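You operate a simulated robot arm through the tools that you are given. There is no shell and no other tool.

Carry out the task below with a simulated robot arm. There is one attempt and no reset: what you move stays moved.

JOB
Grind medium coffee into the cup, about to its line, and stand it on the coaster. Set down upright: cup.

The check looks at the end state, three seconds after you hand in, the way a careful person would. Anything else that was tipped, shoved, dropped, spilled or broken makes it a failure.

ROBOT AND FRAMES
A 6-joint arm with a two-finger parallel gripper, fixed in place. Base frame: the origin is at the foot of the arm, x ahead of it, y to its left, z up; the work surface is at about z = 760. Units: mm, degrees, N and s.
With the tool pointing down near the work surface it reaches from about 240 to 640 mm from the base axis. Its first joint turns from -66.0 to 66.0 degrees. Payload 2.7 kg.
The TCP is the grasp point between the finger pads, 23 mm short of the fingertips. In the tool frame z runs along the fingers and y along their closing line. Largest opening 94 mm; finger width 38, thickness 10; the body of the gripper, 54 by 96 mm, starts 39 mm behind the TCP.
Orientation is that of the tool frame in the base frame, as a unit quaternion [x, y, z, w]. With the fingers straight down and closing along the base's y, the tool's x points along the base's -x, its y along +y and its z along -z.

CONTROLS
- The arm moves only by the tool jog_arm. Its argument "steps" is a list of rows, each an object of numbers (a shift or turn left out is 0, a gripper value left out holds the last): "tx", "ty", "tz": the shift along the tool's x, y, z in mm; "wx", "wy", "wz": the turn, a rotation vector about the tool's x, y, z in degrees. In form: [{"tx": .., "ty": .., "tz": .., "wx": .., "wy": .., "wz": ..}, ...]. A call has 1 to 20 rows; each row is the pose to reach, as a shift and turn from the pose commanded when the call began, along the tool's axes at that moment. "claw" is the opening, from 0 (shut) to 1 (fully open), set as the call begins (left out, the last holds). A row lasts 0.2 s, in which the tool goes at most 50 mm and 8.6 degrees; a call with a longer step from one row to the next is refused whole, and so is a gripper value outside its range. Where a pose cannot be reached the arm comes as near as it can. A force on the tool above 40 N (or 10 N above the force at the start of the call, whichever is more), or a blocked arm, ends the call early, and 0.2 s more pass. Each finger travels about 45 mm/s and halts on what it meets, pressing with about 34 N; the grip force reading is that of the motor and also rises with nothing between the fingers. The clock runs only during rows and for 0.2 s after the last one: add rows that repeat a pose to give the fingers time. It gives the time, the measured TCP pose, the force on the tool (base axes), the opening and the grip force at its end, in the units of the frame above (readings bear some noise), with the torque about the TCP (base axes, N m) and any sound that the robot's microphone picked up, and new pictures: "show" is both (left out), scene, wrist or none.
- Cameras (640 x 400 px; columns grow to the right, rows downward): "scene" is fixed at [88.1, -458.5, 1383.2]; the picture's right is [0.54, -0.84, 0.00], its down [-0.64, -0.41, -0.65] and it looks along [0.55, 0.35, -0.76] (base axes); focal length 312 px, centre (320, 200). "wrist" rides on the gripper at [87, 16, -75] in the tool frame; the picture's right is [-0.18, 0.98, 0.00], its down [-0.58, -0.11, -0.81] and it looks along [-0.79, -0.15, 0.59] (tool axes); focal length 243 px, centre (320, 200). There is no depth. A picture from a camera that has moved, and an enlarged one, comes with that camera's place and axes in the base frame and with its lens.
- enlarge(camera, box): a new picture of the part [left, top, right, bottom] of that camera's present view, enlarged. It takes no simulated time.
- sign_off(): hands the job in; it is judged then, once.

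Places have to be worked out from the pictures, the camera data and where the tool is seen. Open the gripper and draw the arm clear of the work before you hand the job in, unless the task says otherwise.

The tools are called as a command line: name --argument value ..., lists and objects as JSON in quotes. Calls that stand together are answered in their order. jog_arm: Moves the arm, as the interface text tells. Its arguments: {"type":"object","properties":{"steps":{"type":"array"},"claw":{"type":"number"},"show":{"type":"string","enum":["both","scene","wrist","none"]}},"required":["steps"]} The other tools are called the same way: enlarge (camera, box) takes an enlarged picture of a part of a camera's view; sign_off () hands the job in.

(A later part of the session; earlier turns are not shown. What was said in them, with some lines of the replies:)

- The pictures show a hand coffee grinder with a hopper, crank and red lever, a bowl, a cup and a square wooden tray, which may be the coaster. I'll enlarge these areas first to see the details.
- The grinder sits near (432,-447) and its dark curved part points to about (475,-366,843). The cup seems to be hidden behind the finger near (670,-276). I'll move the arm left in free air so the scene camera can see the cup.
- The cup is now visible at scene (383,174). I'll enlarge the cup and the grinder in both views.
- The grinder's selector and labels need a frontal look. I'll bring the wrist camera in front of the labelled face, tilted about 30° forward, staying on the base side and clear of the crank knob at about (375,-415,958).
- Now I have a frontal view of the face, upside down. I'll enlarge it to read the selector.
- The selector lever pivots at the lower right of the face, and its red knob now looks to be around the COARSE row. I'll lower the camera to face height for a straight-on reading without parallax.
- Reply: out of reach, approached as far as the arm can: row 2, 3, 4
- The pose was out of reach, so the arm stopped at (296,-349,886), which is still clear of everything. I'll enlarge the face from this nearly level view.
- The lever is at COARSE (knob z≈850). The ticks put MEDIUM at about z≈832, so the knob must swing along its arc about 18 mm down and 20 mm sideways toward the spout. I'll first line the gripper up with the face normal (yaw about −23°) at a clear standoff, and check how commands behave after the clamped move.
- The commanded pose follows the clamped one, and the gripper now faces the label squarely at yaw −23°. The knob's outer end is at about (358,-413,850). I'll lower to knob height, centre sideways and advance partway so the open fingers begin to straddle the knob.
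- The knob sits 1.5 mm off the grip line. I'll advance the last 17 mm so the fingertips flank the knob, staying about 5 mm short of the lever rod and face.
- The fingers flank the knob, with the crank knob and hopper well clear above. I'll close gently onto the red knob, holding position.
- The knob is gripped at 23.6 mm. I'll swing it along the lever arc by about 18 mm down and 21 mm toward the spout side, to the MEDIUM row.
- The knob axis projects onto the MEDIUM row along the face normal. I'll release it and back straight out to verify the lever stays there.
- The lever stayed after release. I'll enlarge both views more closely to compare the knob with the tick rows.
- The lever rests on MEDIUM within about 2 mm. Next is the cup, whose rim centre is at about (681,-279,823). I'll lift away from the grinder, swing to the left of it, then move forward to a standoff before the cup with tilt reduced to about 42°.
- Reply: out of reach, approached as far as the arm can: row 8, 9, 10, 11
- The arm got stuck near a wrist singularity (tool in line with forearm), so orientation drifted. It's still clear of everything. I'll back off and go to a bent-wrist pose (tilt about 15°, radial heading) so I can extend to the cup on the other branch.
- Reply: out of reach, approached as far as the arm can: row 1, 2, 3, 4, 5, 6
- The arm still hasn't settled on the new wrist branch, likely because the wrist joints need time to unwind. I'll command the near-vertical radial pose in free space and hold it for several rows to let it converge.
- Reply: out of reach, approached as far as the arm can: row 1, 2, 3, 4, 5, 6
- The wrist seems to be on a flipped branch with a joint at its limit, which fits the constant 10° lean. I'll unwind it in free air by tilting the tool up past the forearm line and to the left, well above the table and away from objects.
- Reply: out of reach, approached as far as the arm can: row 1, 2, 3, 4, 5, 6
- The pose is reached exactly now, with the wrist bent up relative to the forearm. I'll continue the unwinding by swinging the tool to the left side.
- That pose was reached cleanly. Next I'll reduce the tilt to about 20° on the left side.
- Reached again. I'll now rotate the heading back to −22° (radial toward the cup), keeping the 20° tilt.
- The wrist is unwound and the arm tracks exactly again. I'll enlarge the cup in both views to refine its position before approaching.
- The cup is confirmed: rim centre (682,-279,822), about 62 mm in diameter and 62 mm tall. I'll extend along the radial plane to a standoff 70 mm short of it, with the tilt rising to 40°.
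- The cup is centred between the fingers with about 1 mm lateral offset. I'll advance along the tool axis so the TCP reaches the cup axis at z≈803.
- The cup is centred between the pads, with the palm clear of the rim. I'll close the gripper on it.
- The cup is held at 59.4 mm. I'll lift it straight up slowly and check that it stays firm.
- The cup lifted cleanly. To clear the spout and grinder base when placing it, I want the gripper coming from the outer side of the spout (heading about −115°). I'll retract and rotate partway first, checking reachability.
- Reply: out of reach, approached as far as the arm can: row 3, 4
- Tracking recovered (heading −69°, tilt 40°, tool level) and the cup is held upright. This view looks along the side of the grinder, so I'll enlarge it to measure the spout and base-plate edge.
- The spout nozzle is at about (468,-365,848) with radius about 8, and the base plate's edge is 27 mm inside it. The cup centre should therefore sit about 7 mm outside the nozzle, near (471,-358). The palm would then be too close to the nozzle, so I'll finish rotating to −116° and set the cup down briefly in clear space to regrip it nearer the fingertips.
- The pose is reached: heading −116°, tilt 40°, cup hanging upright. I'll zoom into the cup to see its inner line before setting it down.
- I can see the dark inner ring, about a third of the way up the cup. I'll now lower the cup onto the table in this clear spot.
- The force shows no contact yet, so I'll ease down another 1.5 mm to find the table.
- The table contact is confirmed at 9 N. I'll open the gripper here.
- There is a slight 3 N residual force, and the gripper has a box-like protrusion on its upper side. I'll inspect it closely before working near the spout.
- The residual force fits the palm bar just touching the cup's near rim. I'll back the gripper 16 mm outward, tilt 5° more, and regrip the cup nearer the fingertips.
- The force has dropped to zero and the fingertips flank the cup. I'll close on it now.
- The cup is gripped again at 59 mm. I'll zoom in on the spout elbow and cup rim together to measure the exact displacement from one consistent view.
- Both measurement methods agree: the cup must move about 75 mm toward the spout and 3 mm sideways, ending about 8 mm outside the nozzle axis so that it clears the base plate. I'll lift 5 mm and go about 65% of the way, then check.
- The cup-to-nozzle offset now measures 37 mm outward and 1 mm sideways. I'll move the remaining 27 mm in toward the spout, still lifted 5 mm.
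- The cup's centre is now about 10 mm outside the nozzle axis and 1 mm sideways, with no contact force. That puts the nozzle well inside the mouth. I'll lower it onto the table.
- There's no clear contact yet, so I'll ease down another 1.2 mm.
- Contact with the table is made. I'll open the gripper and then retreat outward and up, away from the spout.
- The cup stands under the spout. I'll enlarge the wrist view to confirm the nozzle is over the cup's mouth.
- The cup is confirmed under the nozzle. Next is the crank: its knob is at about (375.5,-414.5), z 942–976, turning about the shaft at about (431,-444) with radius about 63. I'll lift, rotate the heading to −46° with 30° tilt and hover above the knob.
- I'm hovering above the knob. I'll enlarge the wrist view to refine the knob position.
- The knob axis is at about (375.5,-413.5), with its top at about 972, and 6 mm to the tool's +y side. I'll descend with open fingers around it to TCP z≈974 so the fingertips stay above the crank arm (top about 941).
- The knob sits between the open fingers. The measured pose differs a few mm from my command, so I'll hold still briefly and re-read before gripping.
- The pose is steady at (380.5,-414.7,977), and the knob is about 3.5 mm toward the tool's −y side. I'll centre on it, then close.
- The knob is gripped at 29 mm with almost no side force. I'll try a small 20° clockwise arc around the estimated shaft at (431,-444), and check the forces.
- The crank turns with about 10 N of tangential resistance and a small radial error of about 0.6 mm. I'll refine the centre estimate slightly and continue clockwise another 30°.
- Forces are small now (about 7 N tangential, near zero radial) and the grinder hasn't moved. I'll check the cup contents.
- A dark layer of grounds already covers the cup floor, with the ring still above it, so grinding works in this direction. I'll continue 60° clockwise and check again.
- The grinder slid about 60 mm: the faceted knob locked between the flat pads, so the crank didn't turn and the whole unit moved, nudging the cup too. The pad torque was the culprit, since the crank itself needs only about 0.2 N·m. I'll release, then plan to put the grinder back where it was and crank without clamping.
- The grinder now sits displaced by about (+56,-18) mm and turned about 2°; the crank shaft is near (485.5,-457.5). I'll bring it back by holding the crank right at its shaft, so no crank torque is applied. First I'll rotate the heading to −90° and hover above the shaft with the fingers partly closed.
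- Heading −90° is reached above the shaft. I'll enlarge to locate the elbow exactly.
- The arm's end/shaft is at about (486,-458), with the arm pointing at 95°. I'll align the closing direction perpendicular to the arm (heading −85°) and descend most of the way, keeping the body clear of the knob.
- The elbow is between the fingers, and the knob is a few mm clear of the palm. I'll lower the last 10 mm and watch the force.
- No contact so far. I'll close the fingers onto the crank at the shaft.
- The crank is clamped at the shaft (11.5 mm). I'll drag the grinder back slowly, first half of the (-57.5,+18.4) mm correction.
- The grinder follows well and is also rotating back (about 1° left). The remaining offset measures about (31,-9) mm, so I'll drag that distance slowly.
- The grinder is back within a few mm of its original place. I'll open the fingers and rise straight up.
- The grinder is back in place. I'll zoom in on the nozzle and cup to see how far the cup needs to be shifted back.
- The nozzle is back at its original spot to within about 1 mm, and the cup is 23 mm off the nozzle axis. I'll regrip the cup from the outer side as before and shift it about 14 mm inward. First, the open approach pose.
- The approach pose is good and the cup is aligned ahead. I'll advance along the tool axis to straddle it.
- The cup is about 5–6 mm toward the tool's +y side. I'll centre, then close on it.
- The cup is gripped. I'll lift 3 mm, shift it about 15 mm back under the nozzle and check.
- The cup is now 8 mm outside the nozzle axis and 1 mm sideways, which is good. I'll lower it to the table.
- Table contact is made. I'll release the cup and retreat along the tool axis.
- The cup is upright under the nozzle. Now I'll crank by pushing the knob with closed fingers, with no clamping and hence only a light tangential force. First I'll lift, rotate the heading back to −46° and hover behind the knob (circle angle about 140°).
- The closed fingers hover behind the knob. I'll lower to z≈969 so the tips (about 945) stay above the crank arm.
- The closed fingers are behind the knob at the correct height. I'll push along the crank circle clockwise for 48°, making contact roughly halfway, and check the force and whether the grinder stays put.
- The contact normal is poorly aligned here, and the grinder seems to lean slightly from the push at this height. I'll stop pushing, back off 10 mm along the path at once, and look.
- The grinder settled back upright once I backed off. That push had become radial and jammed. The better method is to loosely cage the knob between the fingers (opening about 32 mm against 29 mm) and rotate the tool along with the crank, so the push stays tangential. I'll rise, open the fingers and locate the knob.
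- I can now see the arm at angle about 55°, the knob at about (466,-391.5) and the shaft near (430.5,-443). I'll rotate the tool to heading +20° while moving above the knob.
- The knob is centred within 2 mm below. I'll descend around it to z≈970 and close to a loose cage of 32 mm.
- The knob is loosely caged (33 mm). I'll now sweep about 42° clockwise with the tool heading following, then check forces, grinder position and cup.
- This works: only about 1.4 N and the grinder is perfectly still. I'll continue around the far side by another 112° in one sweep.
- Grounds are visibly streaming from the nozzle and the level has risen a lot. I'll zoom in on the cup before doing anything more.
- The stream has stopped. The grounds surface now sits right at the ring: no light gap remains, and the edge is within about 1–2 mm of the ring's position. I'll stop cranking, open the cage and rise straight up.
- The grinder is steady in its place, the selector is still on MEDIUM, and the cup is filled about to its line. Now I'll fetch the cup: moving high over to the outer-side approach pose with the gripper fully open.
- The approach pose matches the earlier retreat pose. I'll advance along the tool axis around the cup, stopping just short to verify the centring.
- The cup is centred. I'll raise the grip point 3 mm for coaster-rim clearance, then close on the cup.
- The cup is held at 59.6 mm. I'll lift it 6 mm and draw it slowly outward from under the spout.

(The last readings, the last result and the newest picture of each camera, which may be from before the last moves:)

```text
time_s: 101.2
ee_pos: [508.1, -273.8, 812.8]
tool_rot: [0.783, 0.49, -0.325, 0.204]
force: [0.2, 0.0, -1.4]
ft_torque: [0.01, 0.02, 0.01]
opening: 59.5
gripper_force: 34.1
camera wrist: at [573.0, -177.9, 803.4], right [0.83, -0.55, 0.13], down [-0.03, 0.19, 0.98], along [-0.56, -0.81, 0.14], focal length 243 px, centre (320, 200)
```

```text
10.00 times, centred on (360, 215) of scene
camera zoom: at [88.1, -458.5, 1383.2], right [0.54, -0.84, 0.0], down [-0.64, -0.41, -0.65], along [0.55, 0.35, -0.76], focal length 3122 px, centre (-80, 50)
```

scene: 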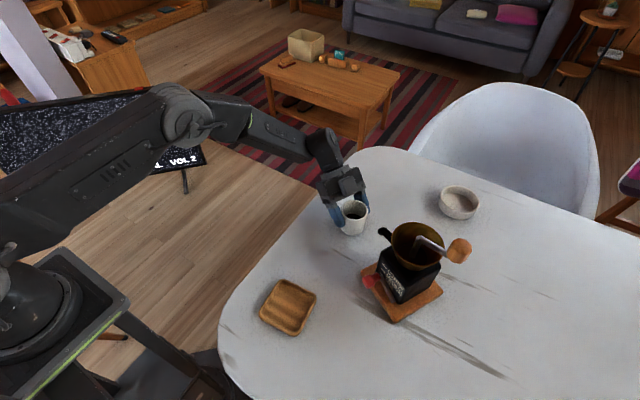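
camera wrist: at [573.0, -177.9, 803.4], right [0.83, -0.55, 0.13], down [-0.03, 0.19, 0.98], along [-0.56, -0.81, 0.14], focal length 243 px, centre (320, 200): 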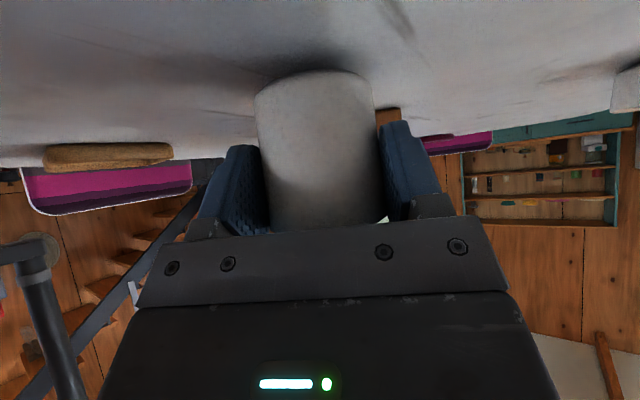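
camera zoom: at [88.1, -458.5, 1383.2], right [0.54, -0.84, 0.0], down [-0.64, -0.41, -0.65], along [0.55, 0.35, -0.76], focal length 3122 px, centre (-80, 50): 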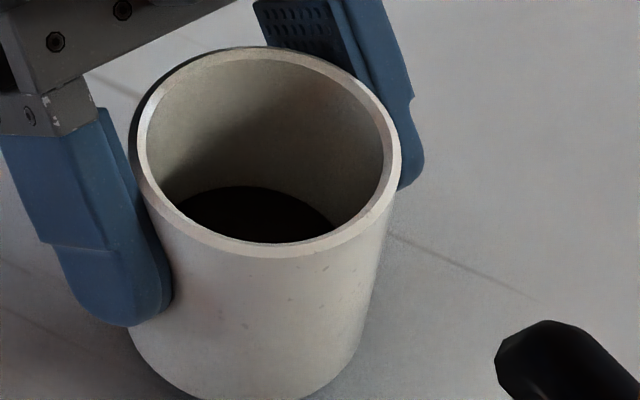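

The grounds' edge is exactly where the ring was seen in the empty cup (140 px below the rim top in both views), so the fill is right at the line. Now I'll measure the coaster precisely.

enlarge --camera "scene" --box '[250, 270, 325, 345]'

enlarge --camera "wrist" --box '[20, 120, 200, 220]'

```text
5.33 times, centred on (288, 308) of scene
camera zoom: at [88.1, -458.5, 1383.2], right [0.54, -0.84, 0.0], down [-0.64, -0.41, -0.65], along [0.55, 0.35, -0.76], focal length 1665 px, centre (493, -373)
```

zoom: 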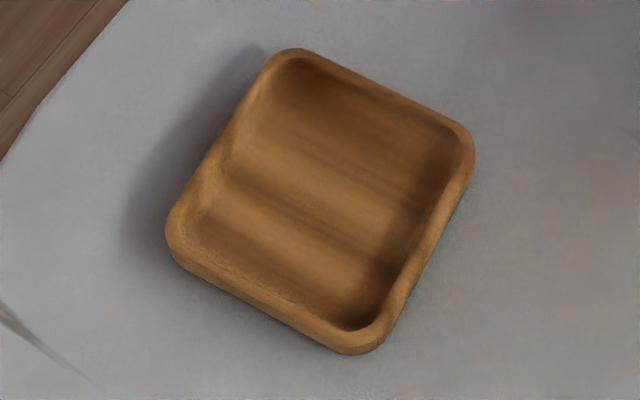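

```text
3.56 times, centred on (110, 170) of wrist
camera zoom: at [573.0, -177.9, 803.4], right [0.83, -0.55, 0.13], down [-0.03, 0.19, 0.98], along [-0.56, -0.81, 0.14], focal length 863 px, centre (1067, 307)
```

zoom: 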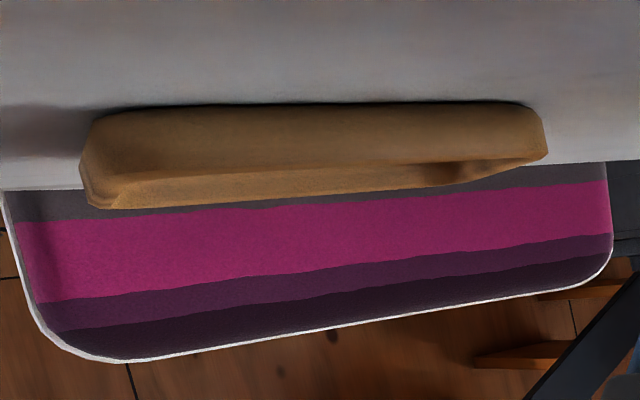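

The coaster is about 95 mm square with a rim top at about z 775, centred near (259,-274). I'll raise the cup 40 mm and carry it smoothly in −x to hover above the coaster, keeping the same orientation so it stays upright.

jog_arm --steps '[{"tx": -14.1, "tz": -14.1}, {"tx": -28.3, "tz": -28.3}, {"tx": -30.5, "ty": -7.3, "tz": -26.1}, {"tx": -34.5, "ty": -20.2, "tz": -22.1}, {"tx": -40.1, "ty": -38.5, "tz": -16.5}, {"tx": -46.4, "ty": -58.7, "tz": -10.2}, {"tx": -52.6, "ty": -78.9, "tz": -4}, {"tx": -58.8, "ty": -99.1, "tz": 2.2}, {"tx": -65, "ty": -119.3, "tz": 8.4}, {"tx": -71.2, "ty": -139.5, "tz": 14.6}, {"tx": -71.2, "ty": -139.5, "tz": 14.6}]' --show "both"

```text
time_s: 103.6
ee_pos: [355.9, -266.7, 850.8]
tool_rot: [0.783, 0.489, -0.325, 0.204]
force: [-0.8, -0.3, -1.6]
ft_torque: [0.05, -0.01, 0.01]
opening: 59.4
gripper_force: 34.0
camera wrist: at [420.6, -171.2, 842.2], right [0.83, -0.55, 0.13], down [-0.03, 0.19, 0.98], along [-0.56, -0.81, 0.14], focal length 243 px, centre (320, 200)
```

scene: 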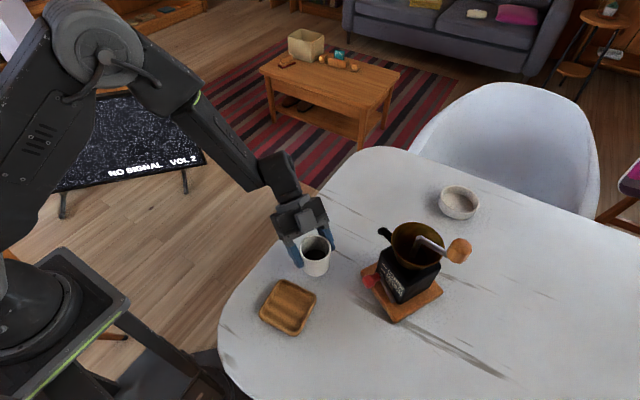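
wrist: 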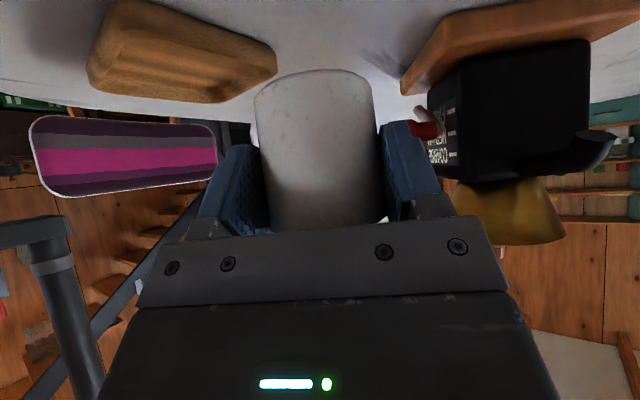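

The carry is smooth and upright. I'll continue the remaining 95 mm to hover above the coaster.

jog_arm --steps '[{"tx": -2.8, "ty": -9.1, "tz": 2.8}, {"tx": -8, "ty": -25.6, "tz": 8}, {"tx": -13.6, "ty": -43.9, "tz": 13.6}, {"tx": -18.8, "ty": -60.4, "tz": 18.8}, {"tx": -22.7, "ty": -73.2, "tz": 22.7}, {"tx": -25.6, "ty": -82.3, "tz": 25.6}, {"tx": -27, "ty": -86.9, "tz": 27}, {"tx": -27, "ty": -86.9, "tz": 27}]' --show "both"

enlarge --camera "scene" --box '[240, 235, 350, 345]'

```text
time_s: 105.4
ee_pos: [260.8, -264.8, 853.2]
tool_rot: [0.783, 0.489, -0.325, 0.203]
force: [-0.9, 0.0, -1.5]
ft_torque: [0.01, -0.05, 0.01]
opening: 59.7
gripper_force: 34.0
camera wrist: at [325.7, -169.3, 844.4], right [0.83, -0.55, 0.13], down [-0.03, 0.19, 0.98], along [-0.56, -0.81, 0.14], focal length 243 px, centre (320, 200)
```

scene: 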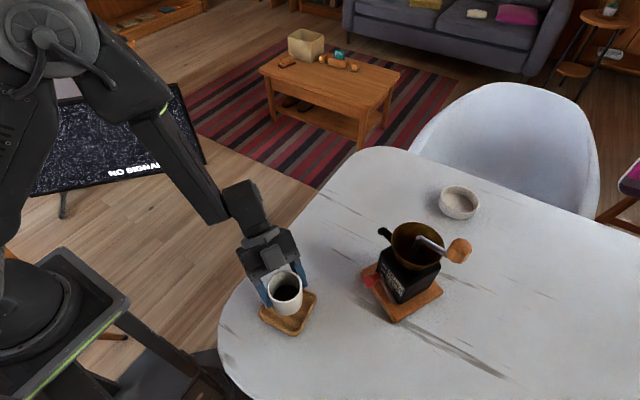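
wrist: 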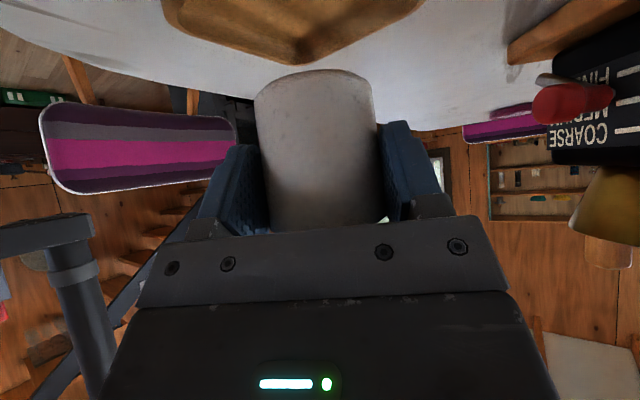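

```text
3.64 times, centred on (295, 290) of scene
camera zoom: at [88.1, -458.5, 1383.2], right [0.54, -0.84, 0.0], down [-0.64, -0.41, -0.65], along [0.55, 0.35, -0.76], focal length 1135 px, centre (411, -127)
```

zoom: 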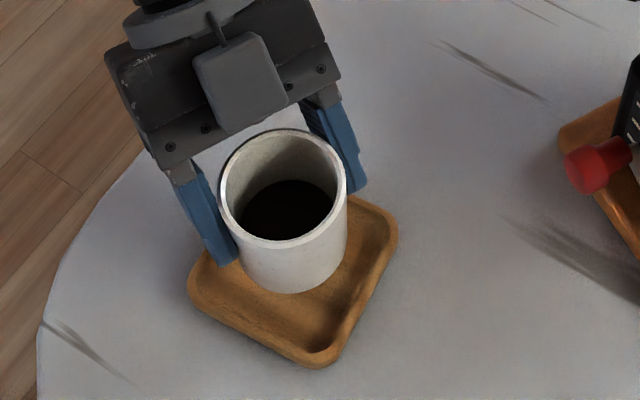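

The cup hovers upright above the coaster. The coaster centre works out to (259.8,-272.7) and the cup centre to (257.4,-276.8), so I'll correct by (+2.4,+4.1) and descend 30 mm.

jog_arm --steps '[{"tx": 3.3, "ty": 0.4, "tz": -3.3}, {"tx": 8.6, "ty": 0.4, "tz": 2}, {"tx": 13.9, "ty": 0.4, "tz": 7.3}, {"tx": 19.2, "ty": 0.4, "tz": 12.6}, {"tx": 24.5, "ty": 0.4, "tz": 17.9}, {"tx": 24.5, "ty": 0.4, "tz": 17.9}]' --show "both"

enlarge --camera "scene" --box '[240, 245, 340, 345]'

enlarge --camera "wrist" --box '[150, 0, 450, 200]'

```text
time_s: 106.8
ee_pos: [264.8, -260.7, 824.0]
tool_rot: [0.784, 0.489, -0.324, 0.203]
force: [-0.3, -0.2, -0.5]
ft_torque: [-0.02, -0.01, -0.01]
opening: 59.7
gripper_force: 34.0
camera wrist: at [328.7, -165.2, 815.6], right [0.83, -0.55, 0.13], down [-0.03, 0.19, 0.98], along [-0.56, -0.81, 0.14], focal length 243 px, centre (320, 200)
```

scene: 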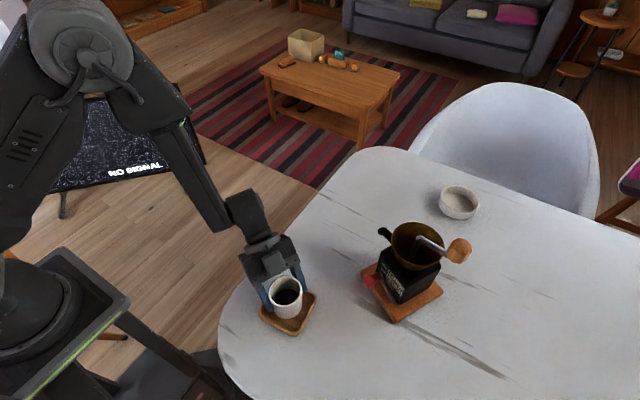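
wrist: 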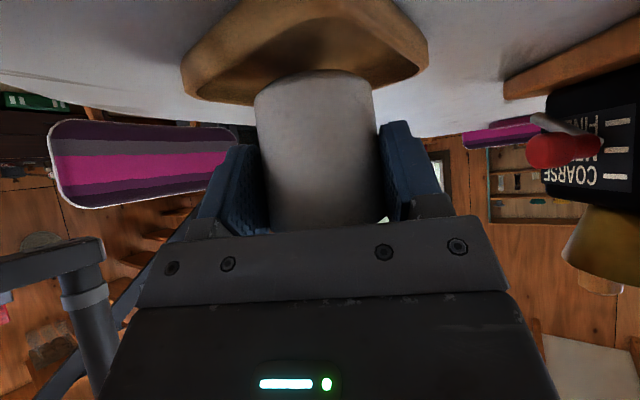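

```text
4.00 times, centred on (290, 295) of scene
camera zoom: at [88.1, -458.5, 1383.2], right [0.54, -0.84, 0.0], down [-0.64, -0.41, -0.65], along [0.55, 0.35, -0.76], focal length 1249 px, centre (440, -180)
```

zoom: 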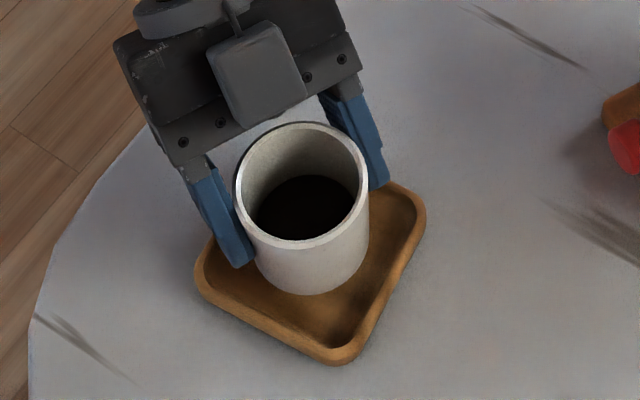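

```text
2.00 times, centred on (300, 100) of wrist
camera zoom: at [328.7, -165.2, 815.6], right [0.83, -0.55, 0.13], down [-0.03, 0.19, 0.98], along [-0.56, -0.81, 0.14], focal length 485 px, centre (360, 400)
```

zoom: 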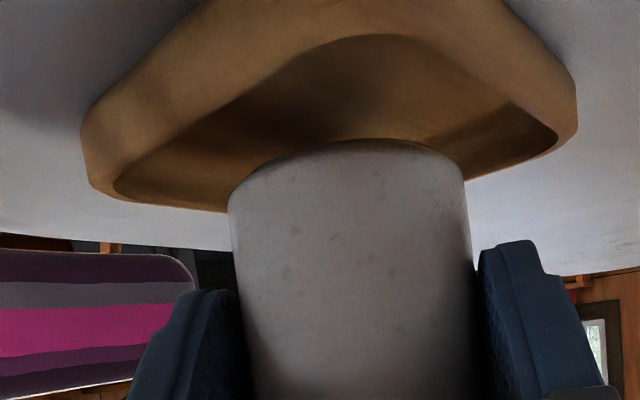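

The cup centre is now at (259.8,-272.9), matching the coaster centre. I'll descend 8 mm more, then feel for contact.

jog_arm --steps '[{"tx": 1.9, "tz": 1.9}, {"tx": 3.8, "tz": 3.8}, {"tx": 5.66, "tz": 5.66}, {"tx": 5.66, "tz": 5.66}]' --show "none"

```text
time_s: 107.8
ee_pos: [267.3, -261.5, 817.9]
tool_rot: [0.783, 0.49, -0.325, 0.201]
force: [-0.4, -0.7, -1.2]
ft_torque: [-0.03, 0.04, 0.01]
opening: 59.5
gripper_force: 33.8
out of reach, approached as far as the arm can: row 2, 3, 4
```

The arm hit a reach limit just above the coaster floor, with the cup base at about 772. I'll raise slightly and rotate the heading by −20° about the cup's own axis, which moves the wrist further from the base while keeping the cup upright and centred.

jog_arm --steps '[{"tx": -5.1, "ty": 0.3, "tz": -3.4}, {"tx": -5.1, "ty": 0.7, "tz": -3.4, "wx": 4.7, "wz": 4.7}, {"tx": -5.1, "ty": 1.4, "tz": -3.4, "wx": 9.4, "wz": 9.4}, {"tx": -5.1, "ty": 2.05, "tz": -3.4, "wx": 14.14, "wz": 14.14}, {"tx": -5.1, "ty": 2.05, "tz": -3.4, "wx": 14.14, "wz": 14.14}]' --show "both"

enlarge --camera "scene" --box '[240, 245, 340, 345]'

```text
time_s: 109.0
ee_pos: [269.5, -264.9, 823.6]
tool_rot: [0.857, 0.346, -0.355, 0.144]
force: [-0.6, -0.5, -1.1]
ft_torque: [0.0, -0.01, 0.04]
opening: 59.4
gripper_force: 33.8
camera wrist: at [361.3, -196.3, 815.3], right [0.59, -0.8, 0.13], down [0.04, 0.19, 0.98], along [-0.81, -0.57, 0.14], focal length 243 px, centre (320, 200)
```

scene: 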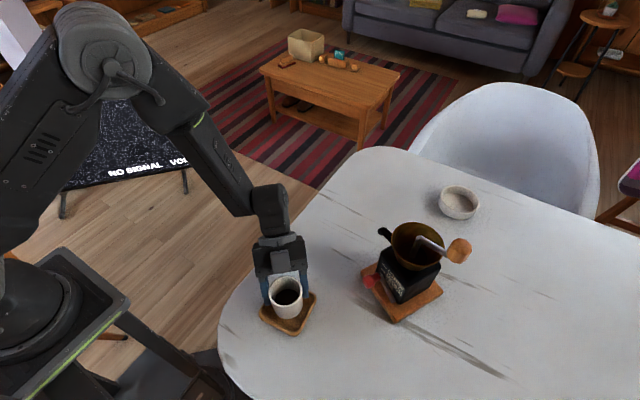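
wrist: 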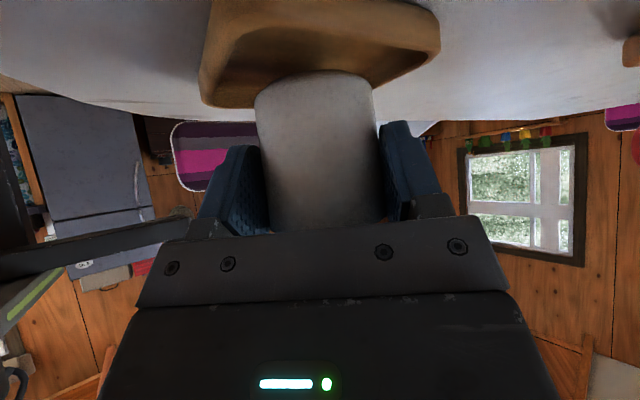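

```text
4.00 times, centred on (290, 295) of scene
camera zoom: at [88.1, -458.5, 1383.2], right [0.54, -0.84, 0.0], down [-0.64, -0.41, -0.65], along [0.55, 0.35, -0.76], focal length 1249 px, centre (440, -180)
```

zoom: 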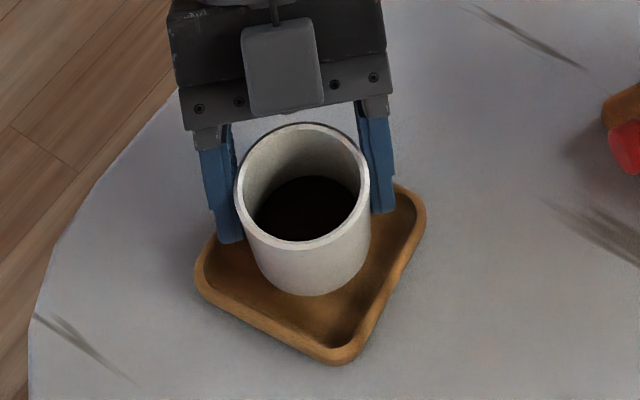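

The pose is reached and the cup is still centred on the coaster and upright. I'll descend again.

jog_arm --steps '[{"tx": 1.4, "tz": 1.4}, {"tx": 2.8, "tz": 2.8}, {"tx": 4.2, "tz": 4.2}, {"tx": 5.0, "tz": 5.0}, {"tx": 5.0, "tz": 5.0}]' --show "none"

```text
time_s: 110.2
ee_pos: [268.6, -264.1, 817.4]
tool_rot: [0.856, 0.347, -0.355, 0.144]
force: [0.8, 0.0, -1.1]
ft_torque: [0.03, -0.05, 0.0]
opening: 59.4
gripper_force: 33.7
```

No flags and no contact yet. I'll continue down in small steps.

jog_arm --steps '[{"tx": 0.9, "tz": 0.9}, {"tx": 1.8, "tz": 1.8}, {"tx": 1.8, "tz": 1.8}]' --show "none"

```text
time_s: 111.0
ee_pos: [269.0, -264.3, 813.7]
tool_rot: [0.856, 0.347, -0.354, 0.145]
force: [0.0, 0.2, -0.7]
ft_torque: [0.01, 0.02, 0.03]
opening: 59.6
gripper_force: 34.2
```

Still free. Another 1.5 mm.

jog_arm --steps '[{"tx": 0.5, "tz": 0.5}, {"tx": 1.06, "tz": 1.06}, {"tx": 1.06, "tz": 1.06}]' --show "scene"

enlarge --camera "scene" --box '[240, 245, 340, 345]'

```text
time_s: 111.8
ee_pos: [268.9, -263.2, 811.2]
tool_rot: [0.857, 0.345, -0.355, 0.143]
force: [-0.7, 1.3, 6.0]
ft_torque: [0.04, 0.1, 0.0]
opening: 59.2
gripper_force: 34.4
```

scene: 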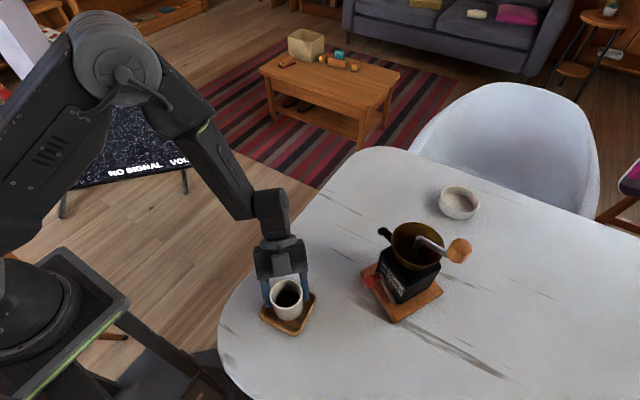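

```text
4.00 times, centred on (290, 295) of scene
camera zoom: at [88.0, -458.5, 1383.3], right [0.54, -0.84, 0.0], down [-0.64, -0.41, -0.65], along [0.55, 0.35, -0.76], focal length 1249 px, centre (440, -180)
```

zoom: 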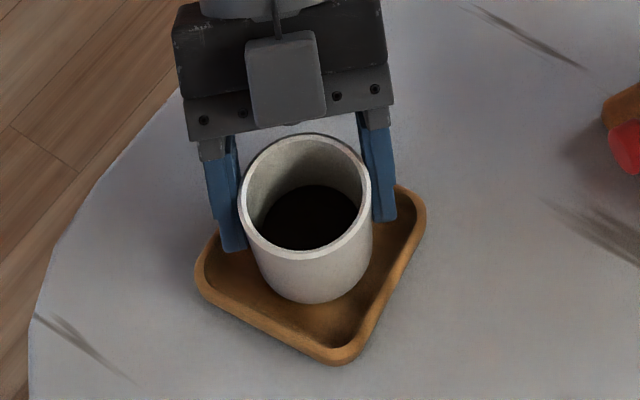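

Contact at 6 N: the cup stands on the coaster floor, centred. I'll open the gripper and hold for a moment.

jog_arm --steps '[{"tx": 0}, {"tx": 0}, {"tx": 0}, {"tx": 0}]' --claw 0.85 --show "both"

enlarge --camera "scene" --box '[240, 245, 340, 345]'

```text
time_s: 112.8
ee_pos: [267.8, -264.7, 811.2]
tool_rot: [0.857, 0.346, -0.354, 0.144]
force: [-0.3, -0.2, 0.5]
ft_torque: [0.01, -0.01, -0.01]
opening: 80.0
gripper_force: 0.2
camera wrist: at [361.8, -196.1, 803.4], right [0.59, -0.8, 0.13], down [0.04, 0.19, 0.98], along [-0.81, -0.57, 0.14], focal length 243 px, centre (320, 200)
```

scene: 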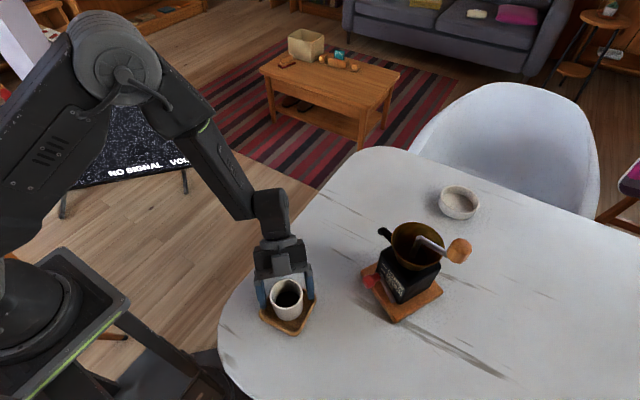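
wrist: 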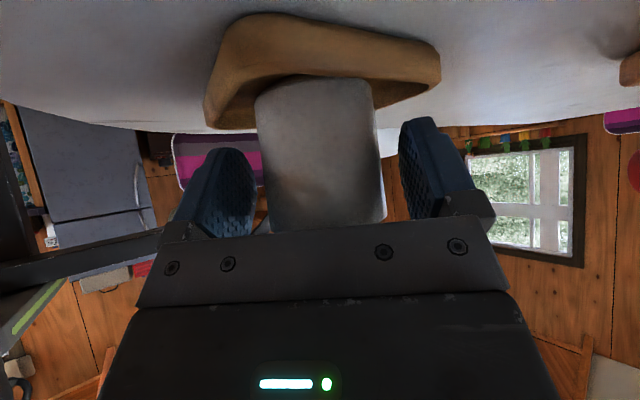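

```text
4.00 times, centred on (290, 295) of scene
camera zoom: at [88.1, -458.5, 1383.2], right [0.54, -0.84, 0.0], down [-0.64, -0.41, -0.65], along [0.55, 0.35, -0.76], focal length 1249 px, centre (440, -180)
```

zoom: 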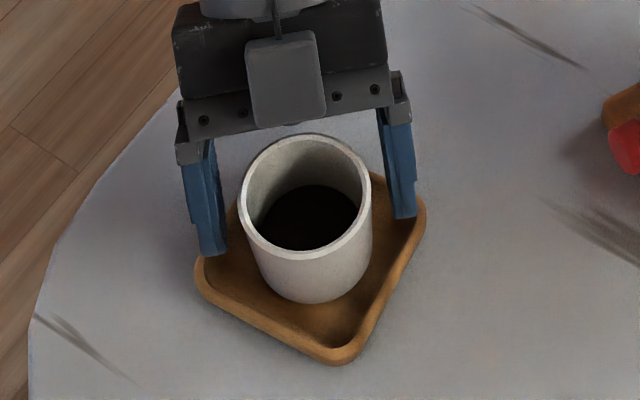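

The cup is released and stands upright on the coaster with no side force. I'll retreat slowly along the tool axis, up and away, then raise the arm clear.

jog_arm --steps '[{"tz": -10}, {"tz": -25}, {"tz": -45}, {"tz": -70}, {"tz": -100}, {"tz": -130}, {"tz": -130}]' --show "both"

enlarge --camera "scene" --box '[240, 245, 340, 345]'

```text
time_s: 114.4
ee_pos: [335.8, -198.1, 903.4]
tool_rot: [0.857, 0.347, -0.354, 0.144]
force: [-0.3, 0.5, -0.1]
ft_torque: [-0.01, -0.01, -0.02]
opening: 80.0
gripper_force: 0.1
camera wrist: at [428.9, -130.6, 895.9], right [0.59, -0.8, 0.13], down [0.04, 0.19, 0.98], along [-0.81, -0.57, 0.14], focal length 243 px, centre (320, 200)
```

scene: 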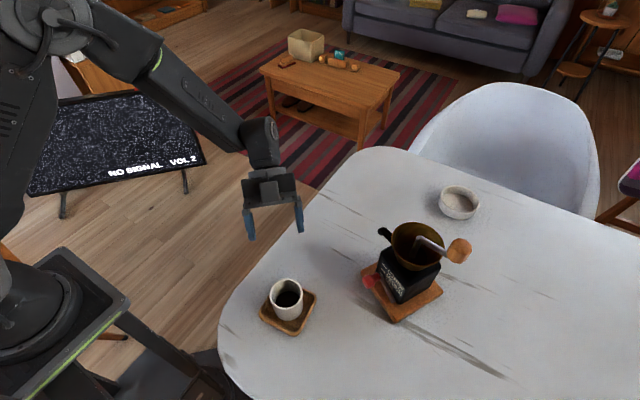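
wrist: 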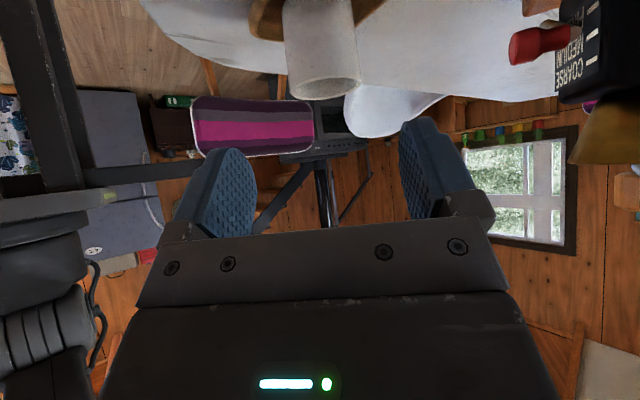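

```text
4.00 times, centred on (290, 295) of scene
camera zoom: at [88.1, -458.5, 1383.2], right [0.54, -0.84, 0.0], down [-0.64, -0.41, -0.65], along [0.55, 0.35, -0.76], focal length 1249 px, centre (440, -180)
```

zoom: 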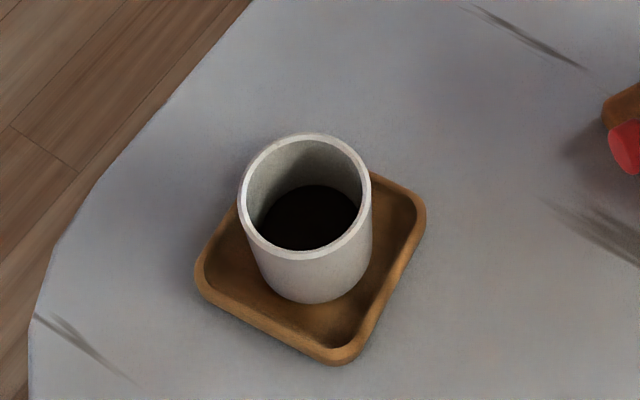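

The cup is upright and centred in the coaster. I'll compare the grinder with the very first view using the same crop, and check for stray grounds.

enlarge --camera "scene" --box '[340, 200, 470, 330]'

enlarge --camera "scene" --box '[345, 215, 405, 275]'

enlarge --camera "scene" --box '[370, 250, 410, 290]'

```text
3.08 times, centred on (405, 265) of scene
camera zoom: at [88.1, -458.5, 1383.2], right [0.54, -0.84, 0.0], down [-0.64, -0.41, -0.65], along [0.55, 0.35, -0.76], focal length 960 px, centre (58, 0)
```

zoom: 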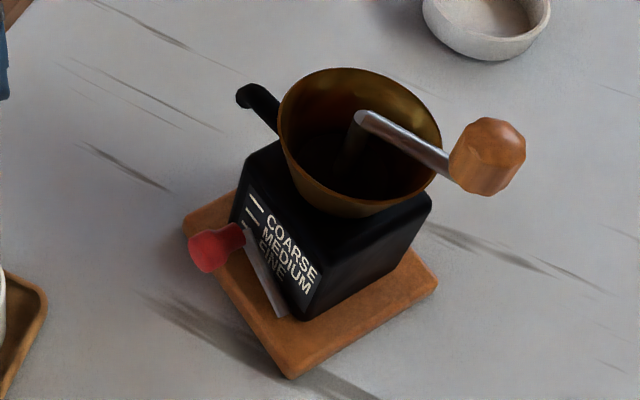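

```text
6.67 times, centred on (375, 245) of scene
camera zoom: at [88.1, -458.5, 1383.2], right [0.54, -0.84, 0.0], down [-0.64, -0.41, -0.65], along [0.55, 0.35, -0.76], focal length 2081 px, centre (-47, -100)
```

zoom: 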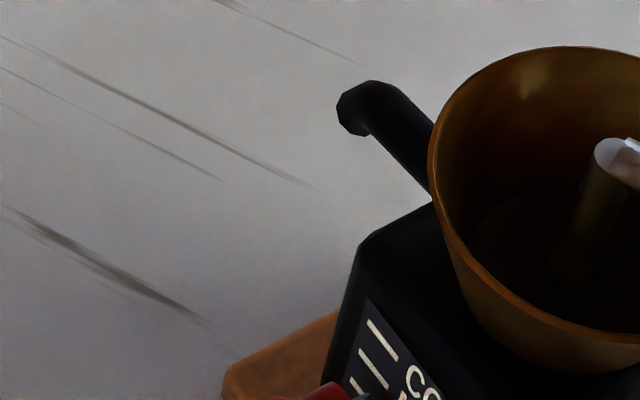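

```text
10.00 times, centred on (390, 270) of scene
camera zoom: at [88.1, -458.5, 1383.2], right [0.54, -0.84, 0.0], down [-0.64, -0.41, -0.65], along [0.55, 0.35, -0.76], focal length 3122 px, centre (-380, -500)
```

zoom: 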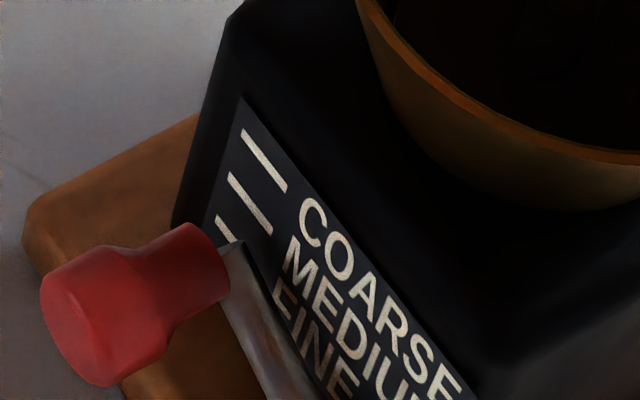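

The grinder is within about 2 mm of its original position, upright, with the selector on MEDIUM and no stray grounds. I'll raise the arm well clear with the gripper open before handing in.

jog_arm --steps '[{"tx": -28, "tz": -28}, {"tx": -56, "tz": -56}, {"tx": -84, "tz": -84}, {"tx": -112, "tz": -112}, {"tx": -112, "tz": -112}]' --claw 1.0 --show "both"

enlarge --camera "scene" --box '[240, 245, 340, 345]'

```text
time_s: 115.6
ee_pos: [332.6, -198.9, 1062.8]
tool_rot: [0.856, 0.347, -0.354, 0.144]
force: [0.0, -0.8, -0.6]
ft_torque: [0.03, 0.06, 0.0]
opening: 94.2
gripper_force: 0.0
camera wrist: at [424.8, -131.0, 1053.4], right [0.59, -0.8, 0.13], down [0.04, 0.19, 0.98], along [-0.81, -0.57, 0.14], focal length 243 px, centre (320, 200)
```

scene: 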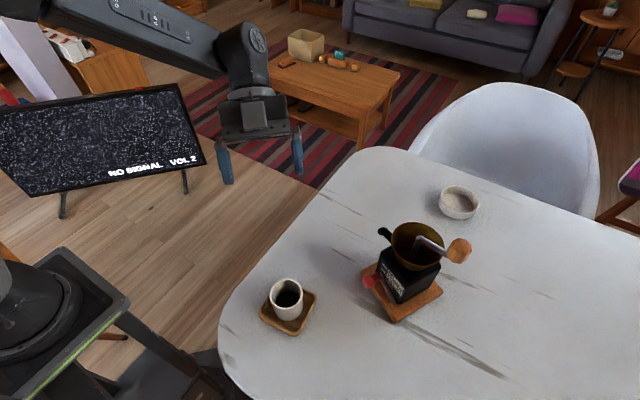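
wrist: 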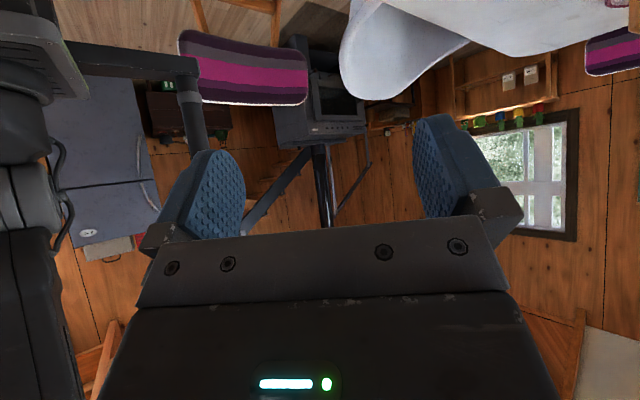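

```text
4.00 times, centred on (290, 295) of scene
camera zoom: at [88.1, -458.5, 1383.2], right [0.54, -0.84, 0.0], down [-0.64, -0.41, -0.65], along [0.55, 0.35, -0.76], focal length 1249 px, centre (440, -180)
```

zoom: 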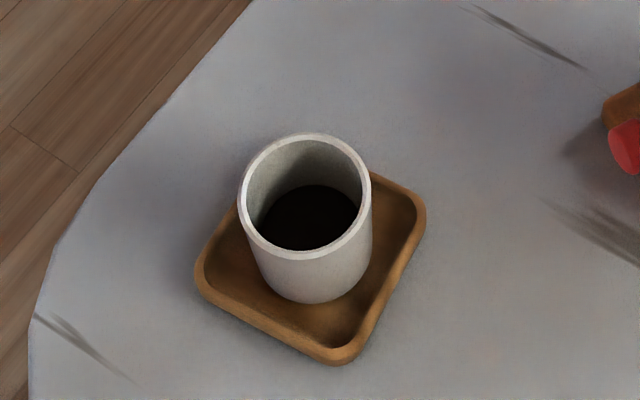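

The cup, filled about to its line, stands upright on the coaster. The grinder and bowl are in their places, the gripper is open and the arm is clear, so I'm handing in.

sign_off

```text
The job is handed in.
```

The cup is ground on MEDIUM, filled about to its line, and stands upright in the centre of the coaster. I've handed the job in; no result came back with it.

- **Fill:** The grounds' surface sits where the ring showed in the empty cup, within about 1–2 mm. I saw no grounds on the table.
- **Selector:** The lever is on the MEDIUM mark to within about 2 mm, slightly toward FINE, and it was there for all the grinding.
- **Grinder was moved:** My first way of turning the crank gripped the knob too tightly. The whole grinder slid about 60 mm and nudged the cup. I dragged it back to within about 2 mm of where it started, and it stands upright. A later push also made it lean briefly, but it settled when I backed off.
- **Everything else:** The bowl is untouched, the gripper is open and the arm is clear of the table.

The check may count the slide as a shove, even though the grinder ended up back in place.
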